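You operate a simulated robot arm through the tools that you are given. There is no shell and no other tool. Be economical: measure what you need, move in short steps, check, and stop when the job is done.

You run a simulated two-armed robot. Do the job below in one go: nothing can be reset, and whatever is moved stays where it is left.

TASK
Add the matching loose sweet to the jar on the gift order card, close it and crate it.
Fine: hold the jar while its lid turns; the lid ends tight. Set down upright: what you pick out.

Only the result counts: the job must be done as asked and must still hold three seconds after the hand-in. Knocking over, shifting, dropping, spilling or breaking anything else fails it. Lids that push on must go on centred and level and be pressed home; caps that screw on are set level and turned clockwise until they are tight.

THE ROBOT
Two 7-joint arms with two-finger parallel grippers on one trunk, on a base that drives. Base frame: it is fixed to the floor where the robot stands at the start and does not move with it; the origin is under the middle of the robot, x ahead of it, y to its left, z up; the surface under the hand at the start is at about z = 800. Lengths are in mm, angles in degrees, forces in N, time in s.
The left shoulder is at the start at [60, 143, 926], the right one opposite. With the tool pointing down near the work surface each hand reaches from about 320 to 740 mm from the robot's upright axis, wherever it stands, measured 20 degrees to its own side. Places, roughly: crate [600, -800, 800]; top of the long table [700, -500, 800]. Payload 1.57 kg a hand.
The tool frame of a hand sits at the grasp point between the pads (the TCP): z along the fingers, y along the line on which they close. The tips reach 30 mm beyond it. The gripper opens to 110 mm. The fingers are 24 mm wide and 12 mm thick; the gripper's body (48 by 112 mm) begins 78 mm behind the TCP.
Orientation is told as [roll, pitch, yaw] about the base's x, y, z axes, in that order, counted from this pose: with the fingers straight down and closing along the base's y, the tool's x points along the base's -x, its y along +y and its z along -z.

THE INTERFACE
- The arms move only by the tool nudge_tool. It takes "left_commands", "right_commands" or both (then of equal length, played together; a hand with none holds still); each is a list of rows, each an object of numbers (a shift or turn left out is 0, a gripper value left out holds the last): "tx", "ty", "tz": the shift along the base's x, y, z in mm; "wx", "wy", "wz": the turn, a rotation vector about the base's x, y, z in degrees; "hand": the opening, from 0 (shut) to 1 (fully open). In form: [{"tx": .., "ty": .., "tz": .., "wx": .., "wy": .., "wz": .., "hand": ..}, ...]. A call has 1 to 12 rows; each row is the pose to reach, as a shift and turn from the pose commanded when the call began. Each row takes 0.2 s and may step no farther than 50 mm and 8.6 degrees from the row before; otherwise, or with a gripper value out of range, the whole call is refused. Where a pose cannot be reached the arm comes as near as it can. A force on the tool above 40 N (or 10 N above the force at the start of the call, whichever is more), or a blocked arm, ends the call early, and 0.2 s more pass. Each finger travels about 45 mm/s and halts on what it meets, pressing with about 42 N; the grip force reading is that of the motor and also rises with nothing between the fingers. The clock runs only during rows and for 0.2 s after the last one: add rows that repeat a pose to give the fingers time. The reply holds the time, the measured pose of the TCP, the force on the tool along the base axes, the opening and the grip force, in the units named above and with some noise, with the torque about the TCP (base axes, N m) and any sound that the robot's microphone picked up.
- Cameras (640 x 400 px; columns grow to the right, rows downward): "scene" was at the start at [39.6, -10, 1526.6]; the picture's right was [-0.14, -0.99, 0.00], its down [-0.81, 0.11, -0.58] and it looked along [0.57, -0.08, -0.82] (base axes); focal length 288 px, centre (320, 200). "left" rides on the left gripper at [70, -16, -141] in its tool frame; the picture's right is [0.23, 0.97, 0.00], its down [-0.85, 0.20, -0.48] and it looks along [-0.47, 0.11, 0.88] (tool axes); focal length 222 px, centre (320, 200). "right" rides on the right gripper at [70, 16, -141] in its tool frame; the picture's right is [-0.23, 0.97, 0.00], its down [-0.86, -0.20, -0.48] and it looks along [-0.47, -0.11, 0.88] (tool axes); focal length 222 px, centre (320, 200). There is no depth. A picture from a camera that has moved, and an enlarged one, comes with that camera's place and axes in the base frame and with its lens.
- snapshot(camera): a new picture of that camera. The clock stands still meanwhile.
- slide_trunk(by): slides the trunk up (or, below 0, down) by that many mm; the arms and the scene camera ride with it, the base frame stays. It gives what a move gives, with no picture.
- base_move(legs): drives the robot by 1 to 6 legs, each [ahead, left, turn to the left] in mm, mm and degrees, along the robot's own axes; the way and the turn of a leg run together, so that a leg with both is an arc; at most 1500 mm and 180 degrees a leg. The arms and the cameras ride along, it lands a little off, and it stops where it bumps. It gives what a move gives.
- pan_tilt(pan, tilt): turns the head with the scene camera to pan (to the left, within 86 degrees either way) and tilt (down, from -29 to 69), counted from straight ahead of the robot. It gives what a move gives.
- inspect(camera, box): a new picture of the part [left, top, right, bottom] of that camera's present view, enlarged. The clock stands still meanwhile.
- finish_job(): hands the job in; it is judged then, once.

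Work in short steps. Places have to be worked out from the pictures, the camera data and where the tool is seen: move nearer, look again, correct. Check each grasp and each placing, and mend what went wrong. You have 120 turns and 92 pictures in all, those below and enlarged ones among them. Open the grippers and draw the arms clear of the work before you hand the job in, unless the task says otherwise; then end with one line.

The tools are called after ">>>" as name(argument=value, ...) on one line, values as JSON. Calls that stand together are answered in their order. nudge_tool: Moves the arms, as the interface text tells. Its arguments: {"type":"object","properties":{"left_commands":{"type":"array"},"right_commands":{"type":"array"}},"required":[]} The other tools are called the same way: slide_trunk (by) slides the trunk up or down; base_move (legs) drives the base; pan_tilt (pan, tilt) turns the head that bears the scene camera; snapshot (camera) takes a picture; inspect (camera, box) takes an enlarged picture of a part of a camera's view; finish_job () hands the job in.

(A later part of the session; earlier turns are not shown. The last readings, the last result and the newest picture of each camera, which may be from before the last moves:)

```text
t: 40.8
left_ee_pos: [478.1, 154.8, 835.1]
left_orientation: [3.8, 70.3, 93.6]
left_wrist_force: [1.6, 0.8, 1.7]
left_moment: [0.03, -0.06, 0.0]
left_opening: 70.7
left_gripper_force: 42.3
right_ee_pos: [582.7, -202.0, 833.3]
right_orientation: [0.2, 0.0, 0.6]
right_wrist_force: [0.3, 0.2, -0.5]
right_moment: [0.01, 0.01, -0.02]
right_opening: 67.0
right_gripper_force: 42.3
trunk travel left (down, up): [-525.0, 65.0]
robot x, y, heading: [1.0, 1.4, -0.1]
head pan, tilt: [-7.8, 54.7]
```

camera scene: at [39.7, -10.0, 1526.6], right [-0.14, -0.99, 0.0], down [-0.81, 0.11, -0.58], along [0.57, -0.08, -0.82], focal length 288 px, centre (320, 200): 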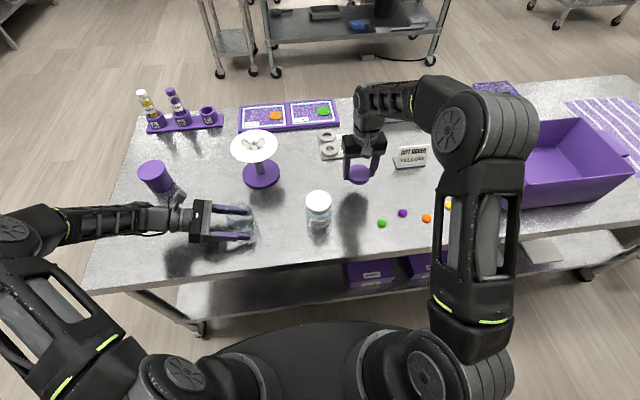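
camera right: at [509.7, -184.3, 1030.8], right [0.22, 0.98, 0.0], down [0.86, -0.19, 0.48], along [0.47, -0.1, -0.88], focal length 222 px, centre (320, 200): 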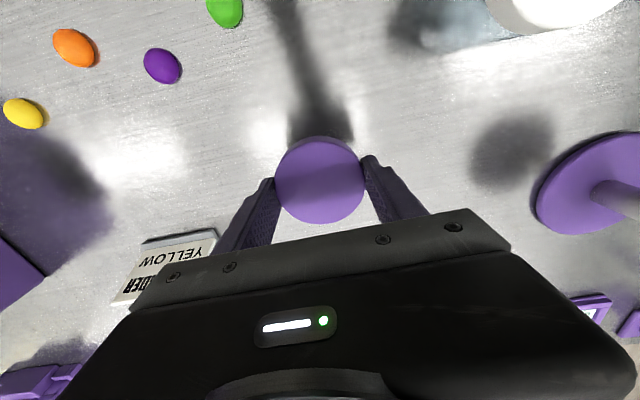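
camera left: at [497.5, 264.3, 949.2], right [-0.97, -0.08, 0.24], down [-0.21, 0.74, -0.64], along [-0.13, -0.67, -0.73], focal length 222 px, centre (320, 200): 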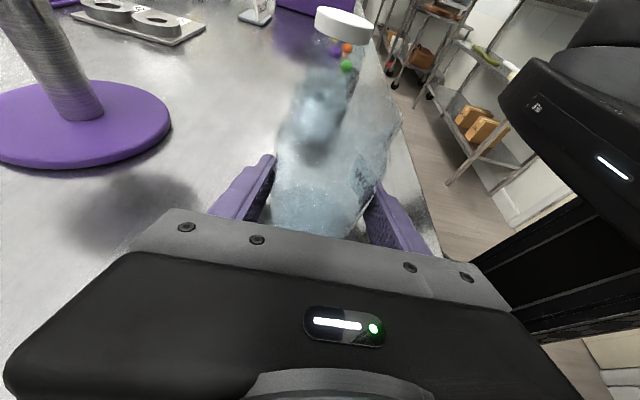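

No contact yet at z≈832. I continue in 1 mm steps.

>>> nudge_tool(right_commands=[{"tz": -1}, {"tz": -1.8}, {"tz": -2.4}, {"tz": -2.4}])

>>> inspect(camera="scene", box=[330, 140, 400, 190])

```text
t: 41.8
left_ee_pos: [477.2, 155.4, 834.9]
left_orientation: [3.8, 70.3, 93.4]
left_wrist_force: [0.5, 0.2, 1.7]
left_moment: [0.01, -0.06, 0.0]
left_opening: 70.7
left_gripper_force: 41.7
right_ee_pos: [581.2, -201.3, 830.9]
right_orientation: [-0.1, 0.0, 0.7]
right_wrist_force: [-1.2, 0.7, 4.4]
right_moment: [-0.21, 0.07, -0.04]
right_opening: 67.1
right_gripper_force: 41.9
trunk travel left (down, up): [-525.0, 65.0]
robot x, y, heading: [-1.4, 1.2, -0.0]
head pan, tilt: [-7.8, 54.7]
```

```text
8.00 times, centred on (365, 165) of scene
camera zoom: at [39.2, -9.7, 1526.7], right [-0.14, -0.99, 0.0], down [-0.81, 0.11, -0.58], along [0.57, -0.08, -0.82], focal length 2305 px, centre (-40, 480)
```

zoom: 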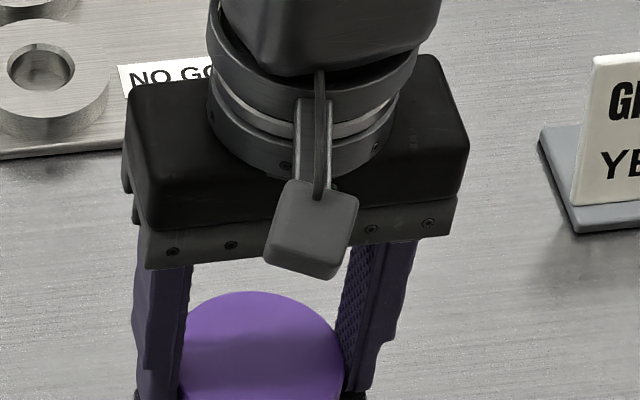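

Contact is felt at about 4 N. I release the lid and lift straight up.

>>> nudge_tool(right_commands=[{"hand": 0.85}, {"hand": 0.85}, {"hand": 0.85}, {"tz": 30}, {"tz": 70}, {"tz": 110}, {"tz": 110}])

>>> snapshot(camera="right")

```text
t: 43.4
left_ee_pos: [477.4, 155.6, 835.7]
left_orientation: [3.8, 70.3, 93.7]
left_wrist_force: [-1.0, -0.2, 1.7]
left_moment: [0.01, -0.03, -0.03]
left_opening: 70.4
left_gripper_force: 41.9
right_ee_pos: [581.9, -201.1, 939.5]
right_orientation: [0.1, 0.0, 0.9]
right_wrist_force: [0.3, -0.1, -0.2]
right_moment: [0.04, -0.02, 0.05]
right_opening: 93.7
right_gripper_force: 0.1
trunk travel left (down, up): [-525.0, 65.0]
robot x, y, heading: [2.3, -4.2, -0.1]
head pan, tilt: [-7.8, 54.7]
```

```text
62 pictures are left
camera right: at [512.1, -186.0, 1080.8], right [0.21, 0.98, 0.0], down [0.86, -0.19, 0.48], along [0.47, -0.1, -0.88], focal length 222 px, centre (320, 200)
```

right: 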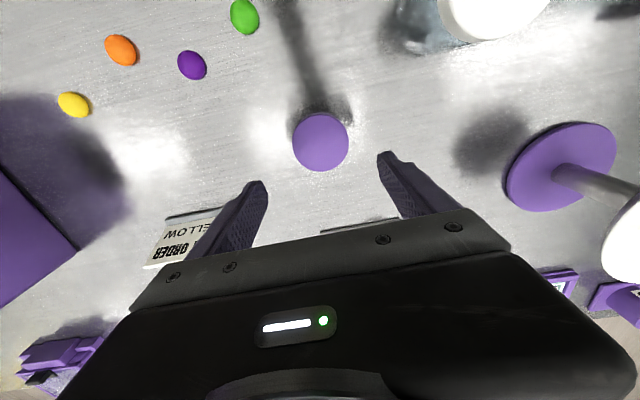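

The lid lies flat. I move above the yellow sweet near (474,-466) for a closer look.

>>> nudge_tool(right_commands=[{"tx": -15, "ty": -40}, {"tx": -30, "ty": -80}, {"tx": -48, "ty": -120}, {"tx": -66, "ty": -160}, {"tx": -84, "ty": -200}, {"tx": -100, "ty": -240}, {"tx": -107, "ty": -265}, {"tx": -107, "ty": -265}])

>>> inspect(camera="right", box=[200, 80, 440, 230])

```text
t: 45.2
left_ee_pos: [476.6, 154.2, 835.5]
left_orientation: [3.8, 70.3, 93.5]
left_wrist_force: [0.0, -0.2, 1.4]
left_moment: [0.02, -0.08, 0.03]
left_opening: 70.6
left_gripper_force: 42.3
right_ee_pos: [472.7, -466.9, 940.9]
right_orientation: [0.1, 0.0, 0.8]
right_wrist_force: [0.8, 0.3, 0.2]
right_moment: [0.02, -0.01, 0.01]
right_opening: 93.3
right_gripper_force: 0.0
trunk travel left (down, up): [-525.0, 65.0]
robot x, y, heading: [-1.2, -3.3, 0.2]
head pan, tilt: [-7.8, 54.7]
```

```text
2.67 times, centred on (320, 155) of right
camera zoom: at [402.6, -451.2, 1081.4], right [0.21, 0.98, 0.0], down [0.86, -0.19, 0.48], along [0.47, -0.1, -0.88], focal length 592 px, centre (320, 320)
```

zoom: 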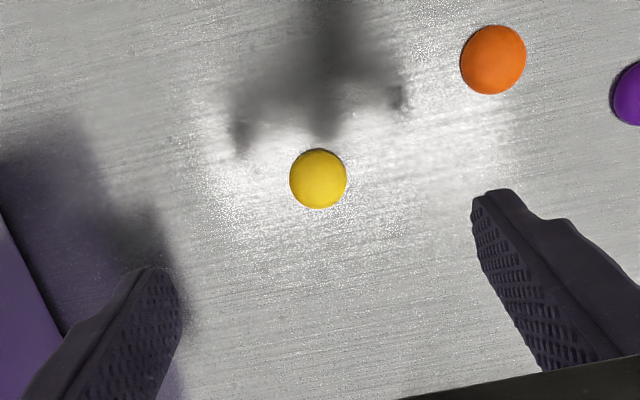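

The yellow sweet is ~27 mm across and nearly under the hand, and applying the bias it lies about +5 mm in x. I lower to z≈870 with the fingers partly closed and look again.

>>> nudge_tool(right_commands=[{"tx": 2, "ty": -1, "tz": -30, "hand": 0.6}, {"tx": 4, "ty": -1.4, "tz": -60, "hand": 0.6}, {"tx": 5, "ty": -1.4, "tz": -72, "hand": 0.55}, {"tx": 5, "ty": -1.4, "tz": -72, "hand": 0.55}, {"tx": 5, "ty": -1.4, "tz": -72, "hand": 0.55}])

>>> inspect(camera="right", box=[200, 80, 440, 230])

```text
t: 46.4
left_ee_pos: [478.7, 154.9, 835.0]
left_orientation: [3.8, 70.4, 93.5]
left_wrist_force: [0.6, 0.0, 1.1]
left_moment: [0.02, -0.09, -0.01]
left_opening: 70.6
left_gripper_force: 42.5
right_ee_pos: [480.2, -466.9, 867.8]
right_orientation: [0.1, 0.0, 0.7]
right_wrist_force: [0.3, -0.5, 0.1]
right_moment: [0.01, -0.02, -0.03]
right_opening: 60.4
right_gripper_force: 0.1
trunk travel left (down, up): [-525.0, 65.0]
robot x, y, heading: [-1.5, -0.2, -0.1]
head pan, tilt: [-7.8, 54.7]
```

```text
2.67 times, centred on (320, 155) of right
camera zoom: at [410.4, -452.2, 1010.0], right [0.21, 0.98, 0.0], down [0.86, -0.19, 0.48], along [0.47, -0.1, -0.88], focal length 592 px, centre (320, 320)
```

zoom: 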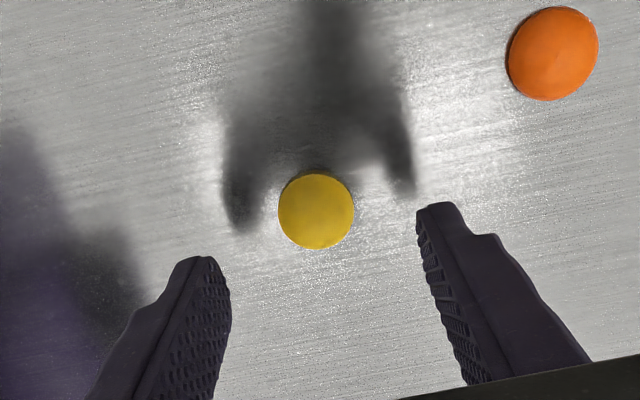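

The sweet is about -3 mm in x and -2 mm in y from the hand. I correct, descend to z≈833 and close gently.

>>> nudge_tool(right_commands=[{"tx": -3, "ty": -2, "tz": -15}, {"tx": -3, "ty": -2, "tz": -30}, {"tx": -3, "ty": -2, "tz": -35}, {"tx": -3, "ty": -2, "tz": -35, "hand": 0.15}, {"tx": -3, "ty": -2, "tz": -35, "hand": 0.15}, {"tx": -3, "ty": -2, "tz": -35, "hand": 0.15}, {"tx": -3, "ty": -2, "tz": -35, "hand": 0.15}])

>>> inspect(camera="right", box=[200, 80, 440, 230])

```text
t: 48.0
left_ee_pos: [477.9, 154.4, 835.7]
left_orientation: [3.8, 70.3, 93.6]
left_wrist_force: [-0.6, 0.2, -0.5]
left_moment: [-0.04, -0.04, -0.01]
left_opening: 70.6
left_gripper_force: 41.7
right_ee_pos: [477.3, -469.0, 834.1]
right_orientation: [0.0, 0.1, 0.7]
right_wrist_force: [0.3, -0.2, 4.5]
right_moment: [0.01, 0.01, -0.01]
right_opening: 18.4
right_gripper_force: 26.3
trunk travel left (down, up): [-525.0, 65.0]
robot x, y, heading: [0.0, -1.7, 0.0]
head pan, tilt: [-7.8, 54.7]
```

```text
2.67 times, centred on (320, 155) of right
camera zoom: at [406.9, -454.2, 976.1], right [0.21, 0.98, 0.0], down [0.86, -0.19, 0.48], along [0.47, -0.1, -0.88], focal length 592 px, centre (320, 320)
```

zoom: 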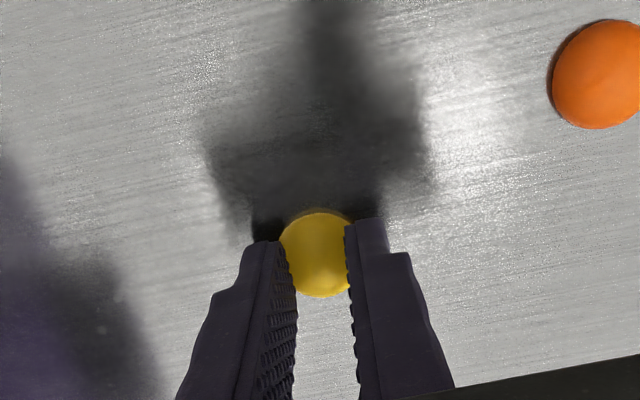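

It closed to only 18 mm with an upward push, so I'm above the sweet's equator. I reopen, go ~2 mm lower and 3 mm toward -x, and regrip.

>>> nudge_tool(right_commands=[{"hand": 0.45}, {"hand": 0.45}, {"hand": 0.45}, {"tx": -3, "tz": -1.2}, {"tx": -3, "tz": -2.2}, {"tx": -3, "tz": -2.2}])

>>> inspect(camera="right", box=[200, 80, 440, 230])

```text
t: 49.4
left_ee_pos: [478.2, 155.3, 835.1]
left_orientation: [3.8, 70.2, 93.5]
left_wrist_force: [0.2, -0.6, 1.1]
left_moment: [-0.01, -0.05, -0.03]
left_opening: 70.6
left_gripper_force: 41.7
right_ee_pos: [473.7, -469.8, 829.7]
right_orientation: [0.1, 0.1, 0.6]
right_wrist_force: [-0.6, -0.1, 0.6]
right_moment: [-0.03, 0.0, 0.03]
right_opening: 49.5
right_gripper_force: 0.0
trunk travel left (down, up): [-525.0, 65.0]
robot x, y, heading: [-2.7, -0.5, 0.2]
head pan, tilt: [-7.8, 54.7]
```

```text
2.67 times, centred on (320, 155) of right
camera zoom: at [403.5, -454.2, 972.1], right [0.21, 0.98, 0.0], down [0.86, -0.19, 0.48], along [0.47, -0.1, -0.88], focal length 592 px, centre (320, 320)
```

zoom: 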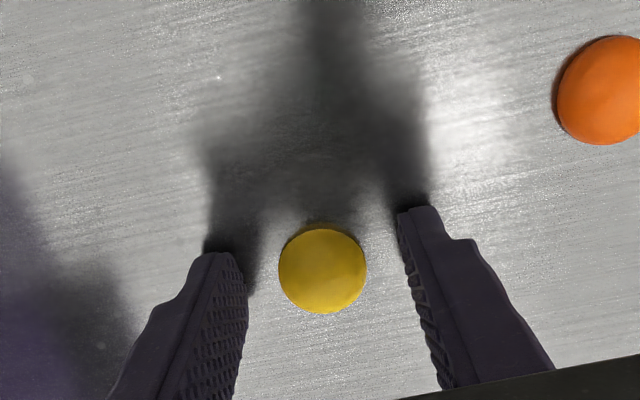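

The sweet is now centred on the finger width, and the tips are at table level. I close.

>>> nudge_tool(right_commands=[{"hand": 0.3}, {"hand": 0.2}, {"hand": 0.15}, {"hand": 0.15}, {"hand": 0.15}, {"hand": 0.15}])

>>> inspect(camera="right", box=[200, 80, 440, 230])

```text
t: 50.8
left_ee_pos: [477.8, 154.5, 835.5]
left_orientation: [3.8, 70.3, 93.5]
left_wrist_force: [-0.3, -0.7, 0.7]
left_moment: [0.04, -0.06, -0.02]
left_opening: 70.6
left_gripper_force: 42.0
right_ee_pos: [474.2, -469.9, 828.9]
right_orientation: [0.1, 0.0, 0.8]
right_wrist_force: [-0.8, 0.1, 0.6]
right_moment: [-0.04, 0.0, -0.01]
right_opening: 17.9
right_gripper_force: 32.2
trunk travel left (down, up): [-525.0, 65.0]
robot x, y, heading: [0.4, -0.9, -0.0]
head pan, tilt: [-7.8, 54.7]
```

```text
2.67 times, centred on (320, 155) of right
camera zoom: at [403.6, -454.2, 972.1], right [0.21, 0.98, 0.0], down [0.86, -0.19, 0.48], along [0.47, -0.1, -0.88], focal length 592 px, centre (320, 320)
```

zoom: 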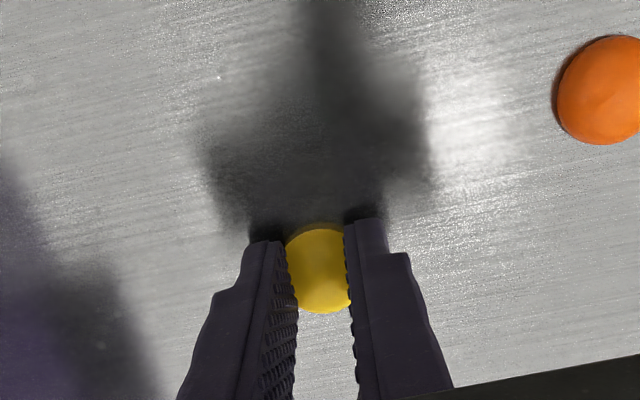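

It is gripped at ~18 mm with no upward push now. I lift 40 mm and check that the sweet comes along.

>>> nudge_tool(right_commands=[{"tz": 5, "hand": 0.1}, {"tz": 15, "hand": 0.1}, {"tz": 40, "hand": 0.1}, {"tz": 40, "hand": 0.1}])

>>> inspect(camera="right", box=[200, 80, 440, 230])

```text
t: 51.8
left_ee_pos: [477.2, 155.4, 835.6]
left_orientation: [3.7, 70.3, 93.5]
left_wrist_force: [0.2, -0.3, 2.4]
left_moment: [-0.01, -0.05, -0.02]
left_opening: 70.7
left_gripper_force: 42.2
right_ee_pos: [473.4, -469.8, 872.3]
right_orientation: [0.2, 0.0, 0.8]
right_wrist_force: [0.1, -0.8, 0.2]
right_moment: [0.0, 0.0, 0.0]
right_opening: 23.1
right_gripper_force: 35.0
trunk travel left (down, up): [-525.0, 65.0]
robot x, y, heading: [0.4, -3.4, -0.1]
head pan, tilt: [-7.8, 54.7]
```

```text
2.67 times, centred on (320, 155) of right
camera zoom: at [402.9, -453.9, 1013.6], right [0.21, 0.98, 0.0], down [0.86, -0.19, 0.48], along [0.47, -0.1, -0.88], focal length 592 px, centre (320, 320)
```

zoom: 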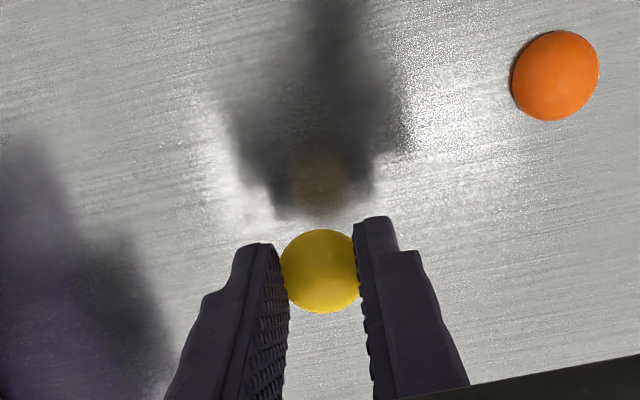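

The sweet is firmly held. I raise it and carry it toward the jar, passing high over the white jar.

>>> nudge_tool(right_commands=[{"tz": 40}, {"tz": 80, "ty": 20}, {"tz": 115, "ty": 65}, {"tz": 125, "ty": 110}, {"tz": 125, "ty": 155}, {"tz": 125, "ty": 200}, {"tz": 125, "ty": 245, "tx": 2}, {"tz": 125, "ty": 290, "tx": 4}, {"tz": 125, "ty": 335, "tx": 5}, {"tz": 125, "ty": 380, "tx": 5}, {"tz": 125, "ty": 425, "tx": 5}, {"tz": 125, "ty": 470, "tx": 5}])

>>> nudge_tool(right_commands=[{"ty": 45}, {"ty": 85, "tz": -5}, {"ty": 120, "tz": -15}, {"ty": 140, "tz": -30}, {"ty": 148, "tz": -45}, {"ty": 148, "tz": -45}])

>>> snapshot(camera="right")

>>> snapshot(camera="left")

```text
refused: row 3 steps farther than a row can; nothing moved
```

```text
t: 52.9
left_ee_pos: [477.2, 155.6, 835.9]
left_orientation: [3.7, 70.2, 93.5]
left_wrist_force: [-0.2, -1.3, 0.2]
left_moment: [0.03, 0.02, 0.0]
left_opening: 70.5
left_gripper_force: 41.6
right_ee_pos: [472.2, -330.8, 840.8]
right_orientation: [-0.3, -0.3, 0.6]
right_wrist_force: [-6.5, 0.3, 19.0]
right_moment: [0.24, 0.27, 0.09]
right_opening: 23.1
right_gripper_force: 35.2
trunk travel left (down, up): [-525.0, 65.0]
robot x, y, heading: [2.4, 0.9, -0.1]
head pan, tilt: [-7.8, 54.7]
stopped in row 5 (right hand): the force on the tool passed its limit at 54 N (the readings are from after the stop); the commanded pose is now the measured one
```

```text
55 pictures are left
camera right: at [402.0, -314.1, 983.2], right [0.22, 0.98, 0.0], down [0.85, -0.19, 0.48], along [0.47, -0.11, -0.88], focal length 222 px, centre (320, 200)
```

right: 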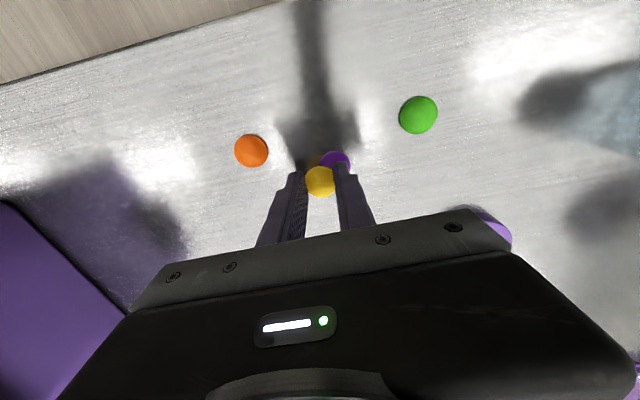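

```text
54 pictures are left
camera left: at [497.1, 264.2, 949.3], right [-0.97, -0.07, 0.24], down [-0.21, 0.74, -0.64], along [-0.13, -0.67, -0.73], focal length 222 px, centre (320, 200)
```

left: 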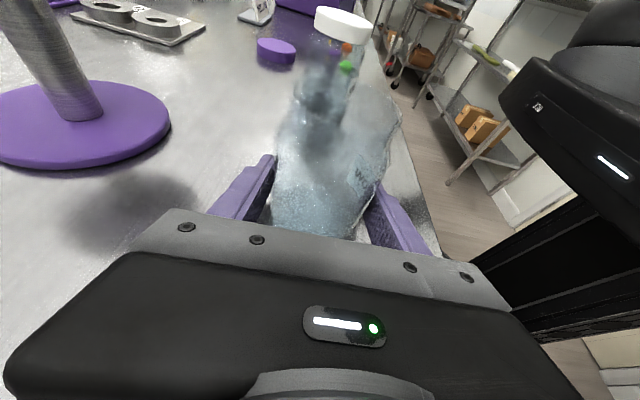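

My mistake: the first call was refused and the second ran anyway, so the hand swept low and is now pressing on the purple sweet. I go straight up slowly so nothing gets dragged, then check where purple lies.

>>> nudge_tool(right_commands=[{"tz": 3}, {"tz": 15}, {"tz": 40}, {"tz": 80}, {"tz": 80}])

>>> inspect(camera="scene", box=[360, 180, 480, 255])

>>> snapshot(camera="right")

```text
t: 54.1
left_ee_pos: [478.1, 153.9, 834.7]
left_orientation: [3.9, 70.3, 93.5]
left_wrist_force: [-1.4, 0.7, 4.8]
left_moment: [0.07, -0.15, 0.0]
left_opening: 70.6
left_gripper_force: 42.3
right_ee_pos: [475.1, -329.7, 920.5]
right_orientation: [-0.2, -0.2, 0.5]
right_wrist_force: [-0.7, -0.5, 0.3]
right_moment: [-0.01, -0.03, -0.02]
right_opening: 23.2
right_gripper_force: 35.6
trunk travel left (down, up): [-525.0, 65.0]
robot x, y, heading: [-2.0, 2.9, -0.1]
head pan, tilt: [-7.8, 54.7]
```

```text
5.33 times, centred on (420, 218) of scene
camera zoom: at [39.2, -10.2, 1526.6], right [-0.14, -0.99, 0.0], down [-0.81, 0.11, -0.58], along [0.57, -0.08, -0.82], focal length 1536 px, centre (-213, 107)
```

zoom: 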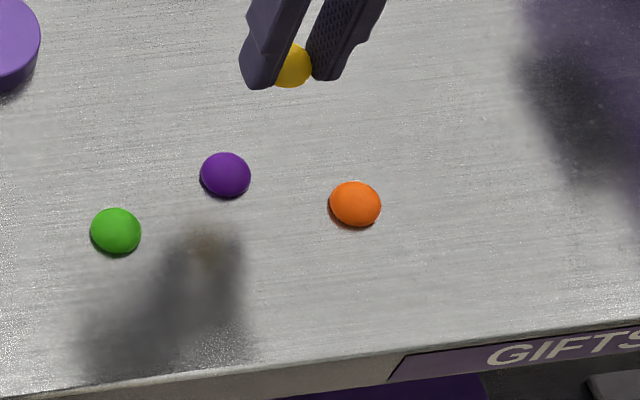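

```text
52 pictures are left
camera right: at [404.0, -313.0, 1061.9], right [0.22, 0.98, 0.0], down [0.85, -0.19, 0.48], along [0.47, -0.11, -0.88], focal length 222 px, centre (320, 200)
```

right: 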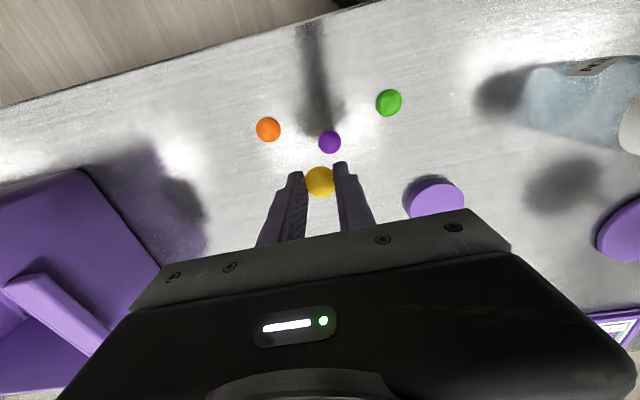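

Purple's pixel position matches the first picture (402,213), so it seems unmoved, and the yellow sweet is still held. I now raise and travel with row steps I've checked, one call at a time.

>>> nudge_tool(right_commands=[{"tz": 40}, {"tz": 75, "ty": 20}, {"tz": 80, "ty": 65}, {"tz": 80, "ty": 110}, {"tz": 80, "ty": 155}, {"tz": 80, "ty": 200}, {"tz": 80, "ty": 245}, {"tz": 80, "ty": 290, "tx": 2}, {"tz": 80, "ty": 335, "tx": 3}, {"tz": 80, "ty": 380, "tx": 4}, {"tz": 80, "ty": 425, "tx": 4}, {"tz": 80, "ty": 465, "tx": 4}])

```text
t: 56.7
left_ee_pos: [477.8, 153.8, 834.5]
left_orientation: [3.9, 70.2, 93.4]
left_wrist_force: [0.5, 1.6, 7.3]
left_moment: [0.1, -0.26, 0.0]
left_opening: 70.7
left_gripper_force: 41.9
right_ee_pos: [478.8, 134.1, 1001.8]
right_orientation: [-0.3, -0.2, 0.4]
right_wrist_force: [0.3, -0.3, -0.2]
right_moment: [0.06, -0.02, 0.04]
right_opening: 23.3
right_gripper_force: 35.6
trunk travel left (down, up): [-525.0, 65.0]
robot x, y, heading: [-0.6, -3.9, -0.2]
head pan, tilt: [-7.8, 54.7]
```

I move over the jar axis and come down to z≈945 to check the alignment.

>>> nudge_tool(right_commands=[{"ty": 8, "tz": -15}, {"ty": 14, "tz": -35}, {"ty": 14, "tz": -55}, {"ty": 14, "tz": -55}])

>>> inspect(camera="right", box=[200, 80, 440, 230])

>>> snapshot(camera="left")

```text
t: 57.7
left_ee_pos: [478.3, 154.2, 834.6]
left_orientation: [3.8, 70.3, 93.6]
left_wrist_force: [0.4, -0.9, 6.6]
left_moment: [0.02, -0.27, -0.03]
left_opening: 70.5
left_gripper_force: 41.5
right_ee_pos: [478.7, 147.4, 944.2]
right_orientation: [-0.2, -0.2, 0.5]
right_wrist_force: [0.6, 0.1, -0.7]
right_moment: [0.02, -0.01, -0.01]
right_opening: 23.0
right_gripper_force: 35.9
trunk travel left (down, up): [-525.0, 65.0]
robot x, y, heading: [-1.3, 0.7, -0.0]
head pan, tilt: [-7.8, 54.7]
```

```text
2.67 times, centred on (320, 155) of right
camera zoom: at [408.5, 164.2, 1085.4], right [0.22, 0.98, 0.0], down [0.85, -0.19, 0.48], along [0.47, -0.11, -0.88], focal length 592 px, centre (320, 320)
```

zoom: 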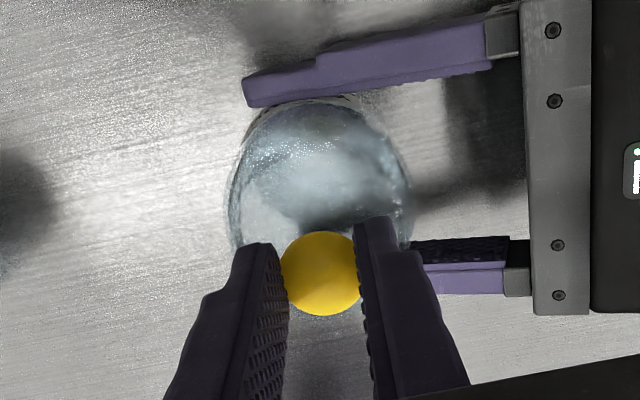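

```text
50 pictures are left
camera left: at [497.7, 263.6, 949.1], right [-0.97, -0.07, 0.24], down [-0.21, 0.74, -0.64], along [-0.13, -0.67, -0.73], focal length 222 px, centre (320, 200)
```

left: 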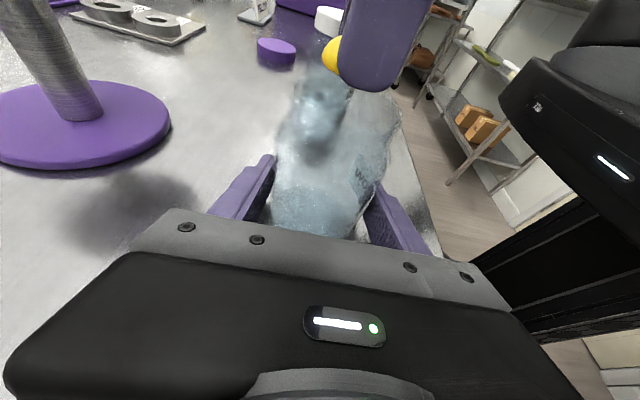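

The sweet is centred over the mouth. I lower until the tips are just above the rim (z≈931) and open slightly.

>>> nudge_tool(right_commands=[{"tz": -7}, {"tz": -13}, {"tz": -13}, {"tz": -13, "hand": 0.4}, {"tz": -13, "hand": 0.4}, {"tz": -13, "hand": 0.4}, {"tz": -13, "hand": 0.4}])

>>> inspect(camera="right", box=[200, 80, 440, 230])

>>> inspect(camera="left", box=[200, 50, 440, 200])

```text
t: 59.3
left_ee_pos: [478.3, 155.2, 835.5]
left_orientation: [3.8, 70.3, 93.5]
left_wrist_force: [0.1, 0.1, 6.3]
left_moment: [0.01, -0.19, -0.01]
left_opening: 70.6
left_gripper_force: 42.3
right_ee_pos: [476.9, 146.8, 930.9]
right_orientation: [-0.2, -0.3, 0.6]
right_wrist_force: [-0.2, 0.8, 0.2]
right_moment: [0.0, -0.01, 0.02]
right_opening: 44.2
right_gripper_force: 0.1
trunk travel left (down, up): [-525.0, 65.0]
robot x, y, heading: [1.1, -3.1, -0.2]
head pan, tilt: [-7.8, 54.7]
```

```text
2.67 times, centred on (320, 155) of right
camera zoom: at [406.7, 164.4, 1072.8], right [0.22, 0.98, 0.0], down [0.85, -0.19, 0.48], along [0.47, -0.11, -0.88], focal length 592 px, centre (320, 320)
```

zoom: 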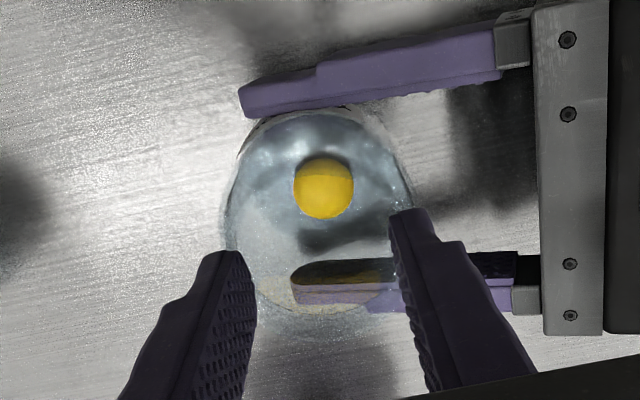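

```text
2.67 times, centred on (320, 125) of left
camera zoom: at [497.7, 263.6, 949.1], right [-0.97, -0.07, 0.24], down [-0.21, 0.74, -0.64], along [-0.13, -0.67, -0.73], focal length 592 px, centre (320, 400)
```

zoom: 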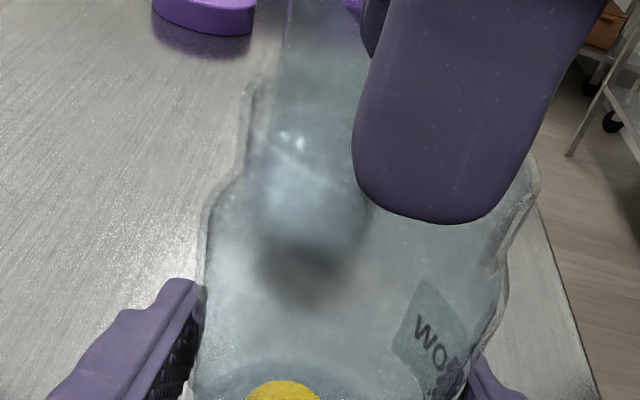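

The yellow sweet lies inside the jar. I raise the right hand and return to the lid, high above the jars.

>>> nudge_tool(right_commands=[{"tz": 35, "hand": 0.4}, {"tz": 70}, {"tx": 10, "ty": -40, "tz": 70}, {"tx": 22, "ty": -80, "tz": 70}, {"tx": 34, "ty": -120, "tz": 70, "hand": 0.85}, {"tx": 46, "ty": -160, "tz": 70}, {"tx": 58, "ty": -200, "tz": 70}, {"tx": 70, "ty": -240, "tz": 70}, {"tx": 82, "ty": -280, "tz": 60}, {"tx": 94, "ty": -315, "tz": 40}, {"tx": 103, "ty": -348, "tz": 20}, {"tx": 103, "ty": -348, "tz": 8.5}])

>>> snapshot(camera="right")

```text
t: 61.9
left_ee_pos: [478.1, 154.4, 834.9]
left_orientation: [3.7, 70.3, 93.5]
left_wrist_force: [-0.1, 0.5, 3.1]
left_moment: [0.02, -0.15, 0.03]
left_opening: 70.7
left_gripper_force: 42.1
right_ee_pos: [575.7, -203.8, 939.9]
right_orientation: [-0.2, -0.3, 0.6]
right_wrist_force: [0.4, -0.5, -0.7]
right_moment: [0.01, 0.02, 0.0]
right_opening: 93.6
right_gripper_force: 0.0
trunk travel left (down, up): [-525.0, 65.0]
robot x, y, heading: [0.1, 0.4, -0.2]
head pan, tilt: [-7.8, 54.7]
```

```text
47 pictures are left
camera right: at [505.4, -186.3, 1082.0], right [0.22, 0.98, 0.0], down [0.85, -0.19, 0.48], along [0.47, -0.11, -0.88], focal length 222 px, centre (320, 200)
```

right: 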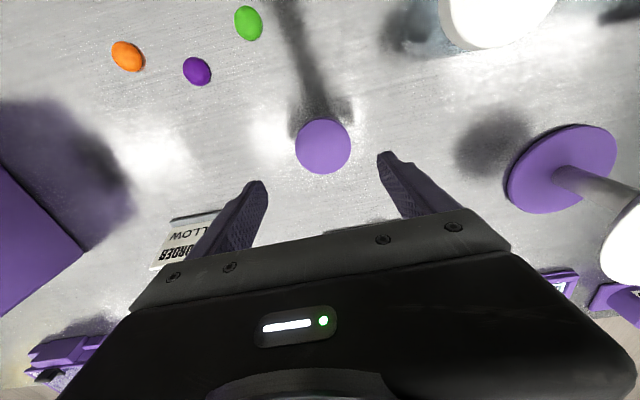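

Matching the earlier view, the lid is +5.8 mm in x and +2.7 mm in y, and the other sweets line up with their earlier places. I level, correct and descend to the release height.

>>> nudge_tool(right_commands=[{"tx": 3, "ty": 1.5, "tz": -20, "wx": 0.2, "wy": 0.3}, {"tx": 5.8, "ty": 2.7, "tz": -50, "wx": 0.2, "wy": 0.3}, {"tx": 5.8, "ty": 2.7, "tz": -75, "wx": 0.2, "wy": 0.3}, {"tx": 5.8, "ty": 2.7, "tz": -75, "wx": 0.2, "wy": 0.3}])

>>> snapshot(camera="right")

```text
t: 62.9
left_ee_pos: [477.8, 154.7, 835.4]
left_orientation: [3.9, 70.3, 93.4]
left_wrist_force: [-1.6, -1.0, 3.5]
left_moment: [-0.01, -0.14, -0.05]
left_opening: 70.7
left_gripper_force: 42.1
right_ee_pos: [583.8, -200.8, 864.9]
right_orientation: [0.0, 0.1, 0.5]
right_wrist_force: [0.5, 0.3, -0.4]
right_moment: [0.01, 0.02, -0.03]
right_opening: 93.4
right_gripper_force: 0.1
trunk travel left (down, up): [-525.0, 65.0]
robot x, y, heading: [-0.1, -1.4, 0.1]
head pan, tilt: [-7.8, 54.7]
```

```text
46 pictures are left
camera right: at [513.6, -183.6, 1006.9], right [0.22, 0.98, 0.0], down [0.86, -0.19, 0.48], along [0.47, -0.11, -0.88], focal length 222 px, centre (320, 200)
```

right: 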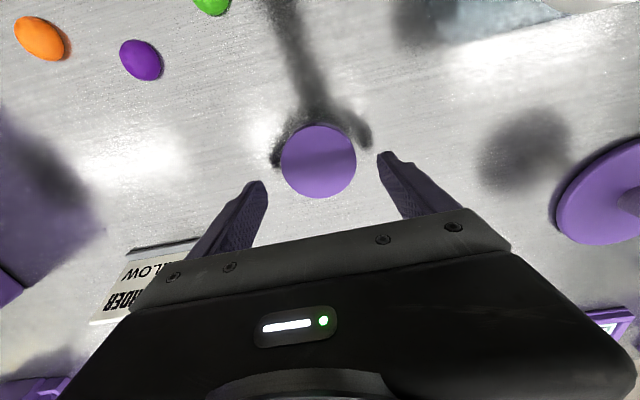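

Compared with how it looked when held, the lid is ~4 mm toward -x and ~2 mm toward -y. I correct and check in an enlarged view.

>>> nudge_tool(right_commands=[{"tx": -2, "ty": -1}, {"tx": -4, "ty": -2}, {"tx": -4, "ty": -2, "tz": -14}, {"tx": -4, "ty": -2, "tz": -14}])

>>> inspect(camera="right", box=[200, 80, 440, 230])

```text
t: 63.9
left_ee_pos: [477.2, 153.7, 836.0]
left_orientation: [3.8, 70.3, 93.4]
left_wrist_force: [-0.9, -1.6, 4.2]
left_moment: [-0.01, -0.1, -0.01]
left_opening: 70.7
left_gripper_force: 41.8
right_ee_pos: [580.8, -199.9, 850.9]
right_orientation: [0.0, 0.0, 0.5]
right_wrist_force: [0.1, 0.4, 0.0]
right_moment: [0.02, 0.01, -0.05]
right_opening: 93.5
right_gripper_force: 0.0
trunk travel left (down, up): [-525.0, 65.0]
robot x, y, heading: [0.2, -3.2, -0.1]
head pan, tilt: [-7.8, 54.7]
```

```text
2.67 times, centred on (320, 155) of right
camera zoom: at [510.8, -183.7, 993.0], right [0.22, 0.98, 0.0], down [0.86, -0.19, 0.48], along [0.47, -0.11, -0.88], focal length 592 px, centre (320, 320)
```

zoom: 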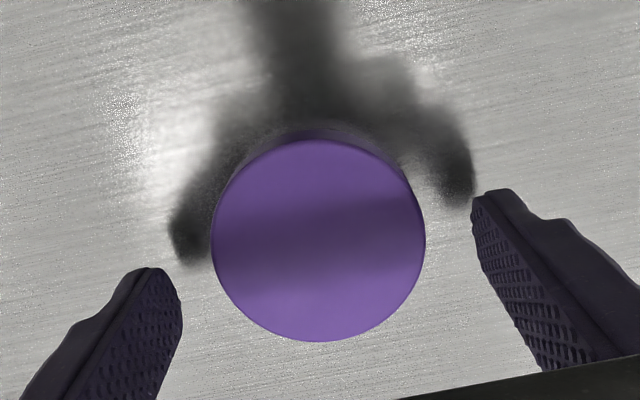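

Alignment is good. I descend to grip height and close on the lid.

>>> nudge_tool(right_commands=[{"tx": -1, "ty": -1, "tz": -10}, {"tx": -1, "ty": -1, "tz": -18}, {"tx": -1, "ty": -1, "tz": -20}, {"tx": -1, "ty": -1, "tz": -20, "hand": 0.5}, {"tx": -1, "ty": -1, "tz": -20, "hand": 0.5}, {"tx": -1, "ty": -1, "tz": -20, "hand": 0.5}, {"tx": -1, "ty": -1, "tz": -20, "hand": 0.5}])

```text
t: 65.5
left_ee_pos: [478.5, 154.7, 836.1]
left_orientation: [3.8, 70.3, 93.5]
left_wrist_force: [0.1, 0.1, 3.0]
left_moment: [0.02, -0.15, -0.01]
left_opening: 70.5
left_gripper_force: 42.2
right_ee_pos: [581.9, -200.2, 831.0]
right_orientation: [-0.1, 0.1, 0.5]
right_wrist_force: [-0.2, 0.7, 0.3]
right_moment: [0.0, -0.01, -0.01]
right_opening: 67.3
right_gripper_force: 36.3
trunk travel left (down, up): [-525.0, 65.0]
robot x, y, heading: [3.5, -0.3, -0.4]
head pan, tilt: [-7.8, 54.7]
```

Lid gripped. I lift it and carry it back toward the jar, winding the yaw up to get clockwise turning room.

>>> nudge_tool(right_commands=[{"tz": 15}, {"tz": 55}, {"tz": 100, "wz": 8}, {"tz": 145, "wz": 16}, {"tz": 169, "ty": 25, "tx": -8, "wz": 24}, {"tz": 169, "ty": 60, "tx": -18, "wz": 32}, {"tz": 169, "ty": 95, "tx": -28, "wz": 40}, {"tz": 169, "ty": 130, "tx": -38, "wz": 48}, {"tz": 169, "ty": 165, "tx": -48, "wz": 56}, {"tz": 169, "ty": 200, "tx": -58, "wz": 64}, {"tz": 169, "ty": 235, "tx": -68, "wz": 72}, {"tz": 169, "ty": 270, "tx": -78, "wz": 80}])

```text
t: 68.1
left_ee_pos: [479.1, 154.0, 835.2]
left_orientation: [3.9, 70.3, 93.5]
left_wrist_force: [0.1, 1.3, 3.7]
left_moment: [0.07, -0.13, 0.06]
left_opening: 70.8
left_gripper_force: 42.0
right_ee_pos: [500.0, 72.2, 999.4]
right_orientation: [-0.1, 0.1, 80.5]
right_wrist_force: [-0.3, -0.4, 0.2]
right_moment: [0.03, -0.01, 0.01]
right_opening: 66.8
right_gripper_force: 42.4
trunk travel left (down, up): [-525.0, 65.0]
robot x, y, heading: [1.0, -1.9, -0.1]
head pan, tilt: [-7.8, 54.7]
```

I continue over the jar axis (≈479,149) and to yaw ~148.

>>> nudge_tool(right_commands=[{"tx": -4, "ty": 12, "wz": 8}, {"tx": -8, "ty": 25, "wz": 16}, {"tx": -12, "ty": 38, "wz": 24}, {"tx": -16, "ty": 50, "wz": 32}, {"tx": -20, "ty": 62, "wz": 40}, {"tx": -22, "ty": 72, "wz": 48}, {"tx": -22, "ty": 77, "wz": 56}, {"tx": -22, "ty": 77, "tz": -20, "wz": 64}, {"tx": -22, "ty": 77, "tz": -45, "wz": 68}, {"tx": -22, "ty": 77, "tz": -45, "wz": 68}])

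>>> snapshot(camera="left")

>>> snapshot(camera="right")

```text
t: 70.3
left_ee_pos: [477.6, 153.3, 834.7]
left_orientation: [3.8, 70.4, 93.6]
left_wrist_force: [-0.9, -0.5, 2.3]
left_moment: [0.03, -0.11, -0.05]
left_opening: 70.7
left_gripper_force: 42.1
right_ee_pos: [482.7, 144.8, 955.5]
right_orientation: [0.0, 0.1, 148.5]
right_wrist_force: [-0.8, 0.0, -0.5]
right_moment: [0.03, 0.02, 0.01]
right_opening: 67.1
right_gripper_force: 41.8
trunk travel left (down, up): [-525.0, 65.0]
robot x, y, heading: [-1.9, 0.6, -0.2]
head pan, tilt: [-7.8, 54.7]
```

```text
44 pictures are left
camera left: at [497.8, 263.6, 949.0], right [-0.97, -0.07, 0.24], down [-0.21, 0.74, -0.64], along [-0.13, -0.67, -0.73], focal length 222 px, centre (320, 200)
```

left: 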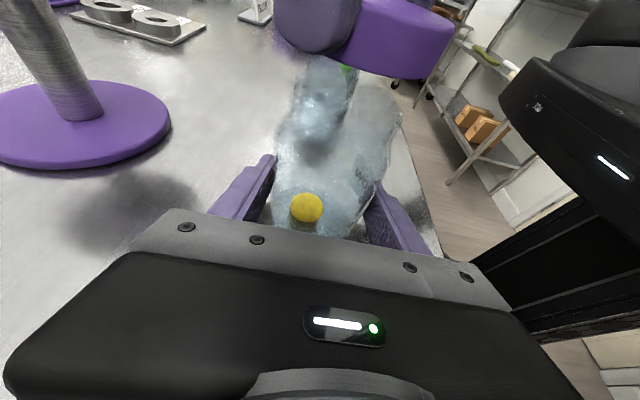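

```text
43 pictures are left
camera right: at [532.5, 95.5, 1096.7], right [-0.7, -0.71, 0.0], down [-0.63, 0.62, 0.48], along [-0.34, 0.34, -0.88], focal length 222 px, centre (320, 200)
```

right: 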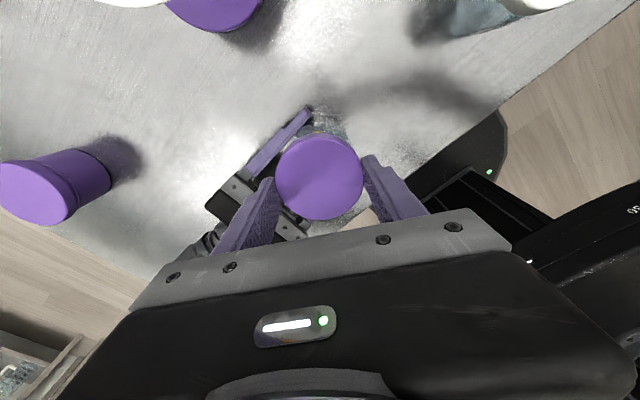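

From the camera pose the hand is at about (481.2,145.7) versus jar axis ≈(479.5,148.8). I correct and lower to z≈930, just above engagement.

>>> nudge_tool(right_commands=[{"tx": -1.7, "ty": 3.1, "tz": -10}, {"tx": -1.7, "ty": 3.1, "tz": -20}, {"tx": -1.7, "ty": 3.1, "tz": -25}, {"tx": -1.7, "ty": 3.1, "tz": -25}])

>>> inspect(camera="left", box=[200, 0, 520, 200])

>>> inspect(camera="right", box=[200, 80, 440, 230])

```text
t: 71.3
left_ee_pos: [478.2, 153.4, 834.4]
left_orientation: [3.4, 70.1, 93.2]
left_wrist_force: [5.1, -1.1, -8.1]
left_moment: [0.15, -1.04, -0.07]
left_opening: 70.4
left_gripper_force: 41.9
right_ee_pos: [479.6, 148.2, 932.4]
right_orientation: [-0.2, 0.1, 148.6]
right_wrist_force: [-3.3, -1.9, 26.7]
right_moment: [-0.34, 0.84, -0.03]
right_opening: 67.3
right_gripper_force: 42.2
trunk travel left (down, up): [-525.0, 65.0]
robot x, y, heading: [-3.3, -0.1, 0.0]
head pan, tilt: [-7.8, 54.7]
```

```text
2.00 times, centred on (360, 100) of left
camera zoom: at [497.4, 263.3, 949.2], right [-0.97, -0.08, 0.23], down [-0.21, 0.74, -0.64], along [-0.12, -0.67, -0.73], focal length 444 px, centre (240, 400)
```

zoom: 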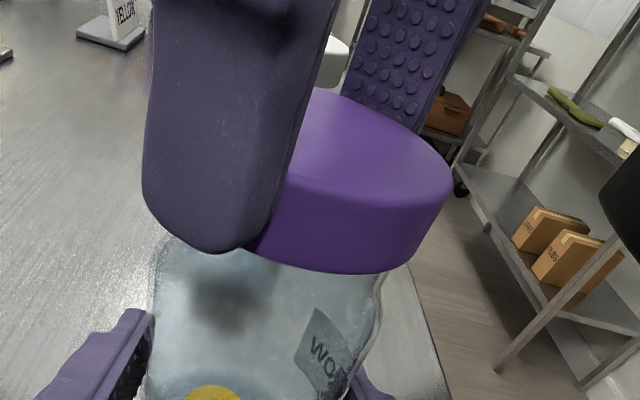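

```text
2.67 times, centred on (320, 155) of right
camera zoom: at [530.0, 97.9, 1073.8], right [-0.7, -0.71, -0.01], down [-0.63, 0.62, 0.48], along [-0.34, 0.34, -0.88], focal length 592 px, centre (320, 320)
```

zoom: 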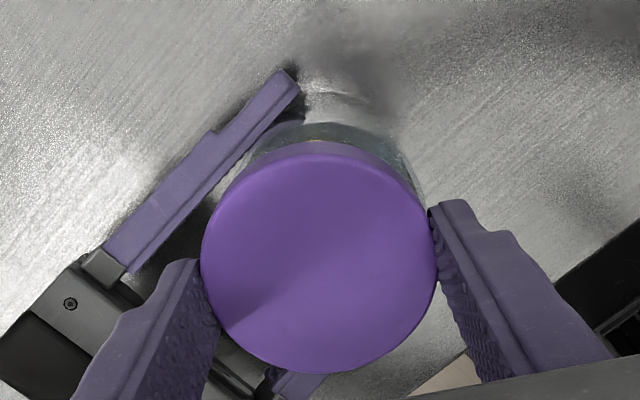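

Contact is already felt at z≈932. The torque puts it on the -x (slightly -y) side of the rim, so the lid is ~2 mm too far +x. I lift 4 mm, shift, and probe again.

>>> nudge_tool(right_commands=[{"tz": 4}, {"tx": -2, "ty": -0.6, "tz": 4}, {"tx": -2, "ty": -0.6, "tz": 2}, {"tx": -2, "ty": -0.6, "tz": 0}, {"tx": -2, "ty": -0.6, "tz": -1}])

```text
t: 72.5
left_ee_pos: [478.1, 152.9, 835.5]
left_orientation: [3.9, 70.3, 93.5]
left_wrist_force: [-1.3, -0.2, 0.6]
left_moment: [-0.02, -0.03, -0.01]
left_opening: 70.6
left_gripper_force: 42.0
right_ee_pos: [477.0, 147.8, 930.2]
right_orientation: [-0.1, 0.0, 148.5]
right_wrist_force: [-0.3, 0.2, 0.0]
right_moment: [-0.02, 0.01, -0.02]
right_opening: 67.1
right_gripper_force: 42.2
trunk travel left (down, up): [-525.0, 65.0]
robot x, y, heading: [-2.0, -0.2, -0.0]
head pan, tilt: [-7.8, 54.7]
```

It clears the rim now. I lower gently in small steps.

>>> nudge_tool(right_commands=[{"tz": -1.5}, {"tz": -3}, {"tz": -4.5}, {"tz": -6}, {"tz": -7.5}, {"tz": -7.5}])

```text
t: 73.9
left_ee_pos: [477.2, 155.0, 834.3]
left_orientation: [3.8, 70.2, 93.2]
left_wrist_force: [-5.8, 1.2, 2.1]
left_moment: [0.42, -1.51, -0.08]
left_opening: 70.5
left_gripper_force: 41.9
right_ee_pos: [478.4, 148.9, 921.8]
right_orientation: [0.2, 0.1, 148.4]
right_wrist_force: [5.9, -2.5, -3.0]
right_moment: [-0.61, 0.97, 0.02]
right_opening: 67.4
right_gripper_force: 42.0
trunk travel left (down, up): [-525.0, 65.0]
robot x, y, heading: [-0.4, -1.2, -0.1]
head pan, tilt: [-7.8, 54.7]
```

The lid is now over the neck (z≈922) with a small lateral force. I ease +x 0.8 and lower further.

>>> nudge_tool(right_commands=[{"tx": 0.8, "ty": -0.3}, {"tx": 0.8, "ty": -0.3, "tz": -1.5}, {"tx": 0.8, "ty": -0.3, "tz": -3}, {"tx": 0.8, "ty": -0.3, "tz": -4}, {"tx": 0.8, "ty": -0.3, "tz": -4}])

```text
t: 75.1
left_ee_pos: [478.2, 155.3, 835.1]
left_orientation: [3.7, 70.2, 93.5]
left_wrist_force: [10.7, 8.0, -13.5]
left_moment: [-0.17, -0.25, 0.06]
left_opening: 70.7
left_gripper_force: 42.1
right_ee_pos: [479.4, 147.6, 919.1]
right_orientation: [-0.2, 0.1, 148.5]
right_wrist_force: [-8.9, -7.8, 29.6]
right_moment: [-0.48, 0.34, -0.04]
right_opening: 67.0
right_gripper_force: 41.6
trunk travel left (down, up): [-525.0, 65.0]
robot x, y, heading: [0.8, 2.4, -0.2]
head pan, tilt: [-7.8, 54.7]
```

The lid rests on the thread start (≈30 N down). I ease the lateral load and begin turning clockwise, following down lightly.

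>>> nudge_tool(right_commands=[{"tx": -0.6, "ty": -0.5, "tz": 0.4}, {"tx": -0.6, "ty": -0.5, "tz": 0.4, "wz": -8}, {"tx": -0.6, "ty": -0.5, "tz": 0.2, "wz": -16}, {"tx": -0.6, "ty": -0.5, "tz": 0, "wz": -24}, {"tx": -0.6, "ty": -0.5, "tz": -0.2, "wz": -32}, {"tx": -0.6, "ty": -0.5, "tz": -0.4, "wz": -40}])

```text
t: 76.5
left_ee_pos: [476.9, 154.5, 834.3]
left_orientation: [3.9, 70.2, 93.6]
left_wrist_force: [3.3, 1.8, -15.7]
left_moment: [0.89, -0.76, 0.15]
left_opening: 70.7
left_gripper_force: 42.0
right_ee_pos: [477.9, 148.0, 919.1]
right_orientation: [-0.1, 0.0, 108.4]
right_wrist_force: [1.9, 3.3, 33.3]
right_moment: [-0.31, -0.08, 0.0]
right_opening: 66.9
right_gripper_force: 42.3
trunk travel left (down, up): [-525.0, 65.0]
robot x, y, heading: [0.2, 2.9, -0.1]
head pan, tilt: [-7.8, 54.7]
```

It holds at 919 with 33 N and the lateral load is gone. I keep turning clockwise without more pressing, to find the thread.

>>> nudge_tool(right_commands=[{"wz": -8}, {"wz": -16}, {"wz": -24}, {"wz": -32}, {"wz": -40}, {"wz": -48}, {"wz": -56}, {"wz": -64}])

>>> inspect(camera="left", box=[200, 0, 520, 200])

```text
t: 78.3
left_ee_pos: [477.8, 156.2, 834.8]
left_orientation: [4.0, 70.4, 93.4]
left_wrist_force: [-8.0, 2.3, -17.5]
left_moment: [0.29, -1.1, -0.07]
left_opening: 70.5
left_gripper_force: 41.4
right_ee_pos: [478.0, 147.7, 917.2]
right_orientation: [-0.2, -0.1, 44.3]
right_wrist_force: [10.6, -2.7, 28.6]
right_moment: [-0.5, -0.21, 0.05]
right_opening: 67.0
right_gripper_force: 42.2
trunk travel left (down, up): [-525.0, 65.0]
robot x, y, heading: [0.4, 1.1, -0.1]
head pan, tilt: [-7.8, 54.7]
```

```text
2.00 times, centred on (360, 100) of left
camera zoom: at [497.3, 263.5, 948.7], right [-0.97, -0.07, 0.24], down [-0.21, 0.74, -0.64], along [-0.13, -0.67, -0.73], focal length 444 px, centre (240, 400)
```

zoom: 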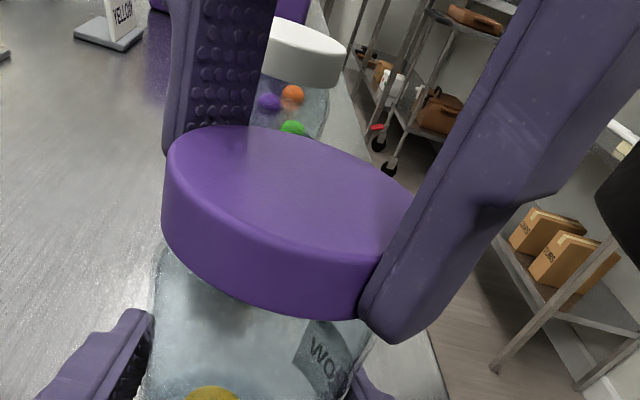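

It is slowly descending (917) and looks level. I continue clockwise to about -40 with x easing and a little down-follow.

>>> nudge_tool(right_commands=[{"tx": 0.8, "wz": -8}, {"tx": 0.8, "wz": -16, "tz": -0.2}, {"tx": 0.8, "wz": -24, "tz": -0.3}, {"tx": 0.8, "wz": -32, "tz": -0.4}, {"tx": 0.8, "wz": -40, "tz": -0.5}, {"tx": 0.8, "wz": -48, "tz": -0.6}, {"tx": 0.8, "wz": -56, "tz": -0.7}, {"tx": 0.8, "wz": -64, "tz": -0.8}, {"tx": 0.8, "wz": -72, "tz": -0.9}, {"tx": 0.8, "wz": -80, "tz": -1.0}, {"tx": 0.8, "wz": -85, "tz": -1.0}])

```text
t: 80.7
left_ee_pos: [477.5, 155.8, 834.1]
left_orientation: [3.7, 70.2, 93.3]
left_wrist_force: [-13.9, 12.8, -11.4]
left_moment: [-0.39, -1.41, -0.2]
left_opening: 70.4
left_gripper_force: 41.7
right_ee_pos: [479.0, 146.2, 916.4]
right_orientation: [-0.2, -0.1, -40.7]
right_wrist_force: [12.9, -13.6, 20.8]
right_moment: [-0.88, 0.14, 0.0]
right_opening: 67.1
right_gripper_force: 42.6
trunk travel left (down, up): [-525.0, 65.0]
robot x, y, heading: [4.3, 0.7, -0.3]
head pan, tilt: [-7.8, 54.7]
```

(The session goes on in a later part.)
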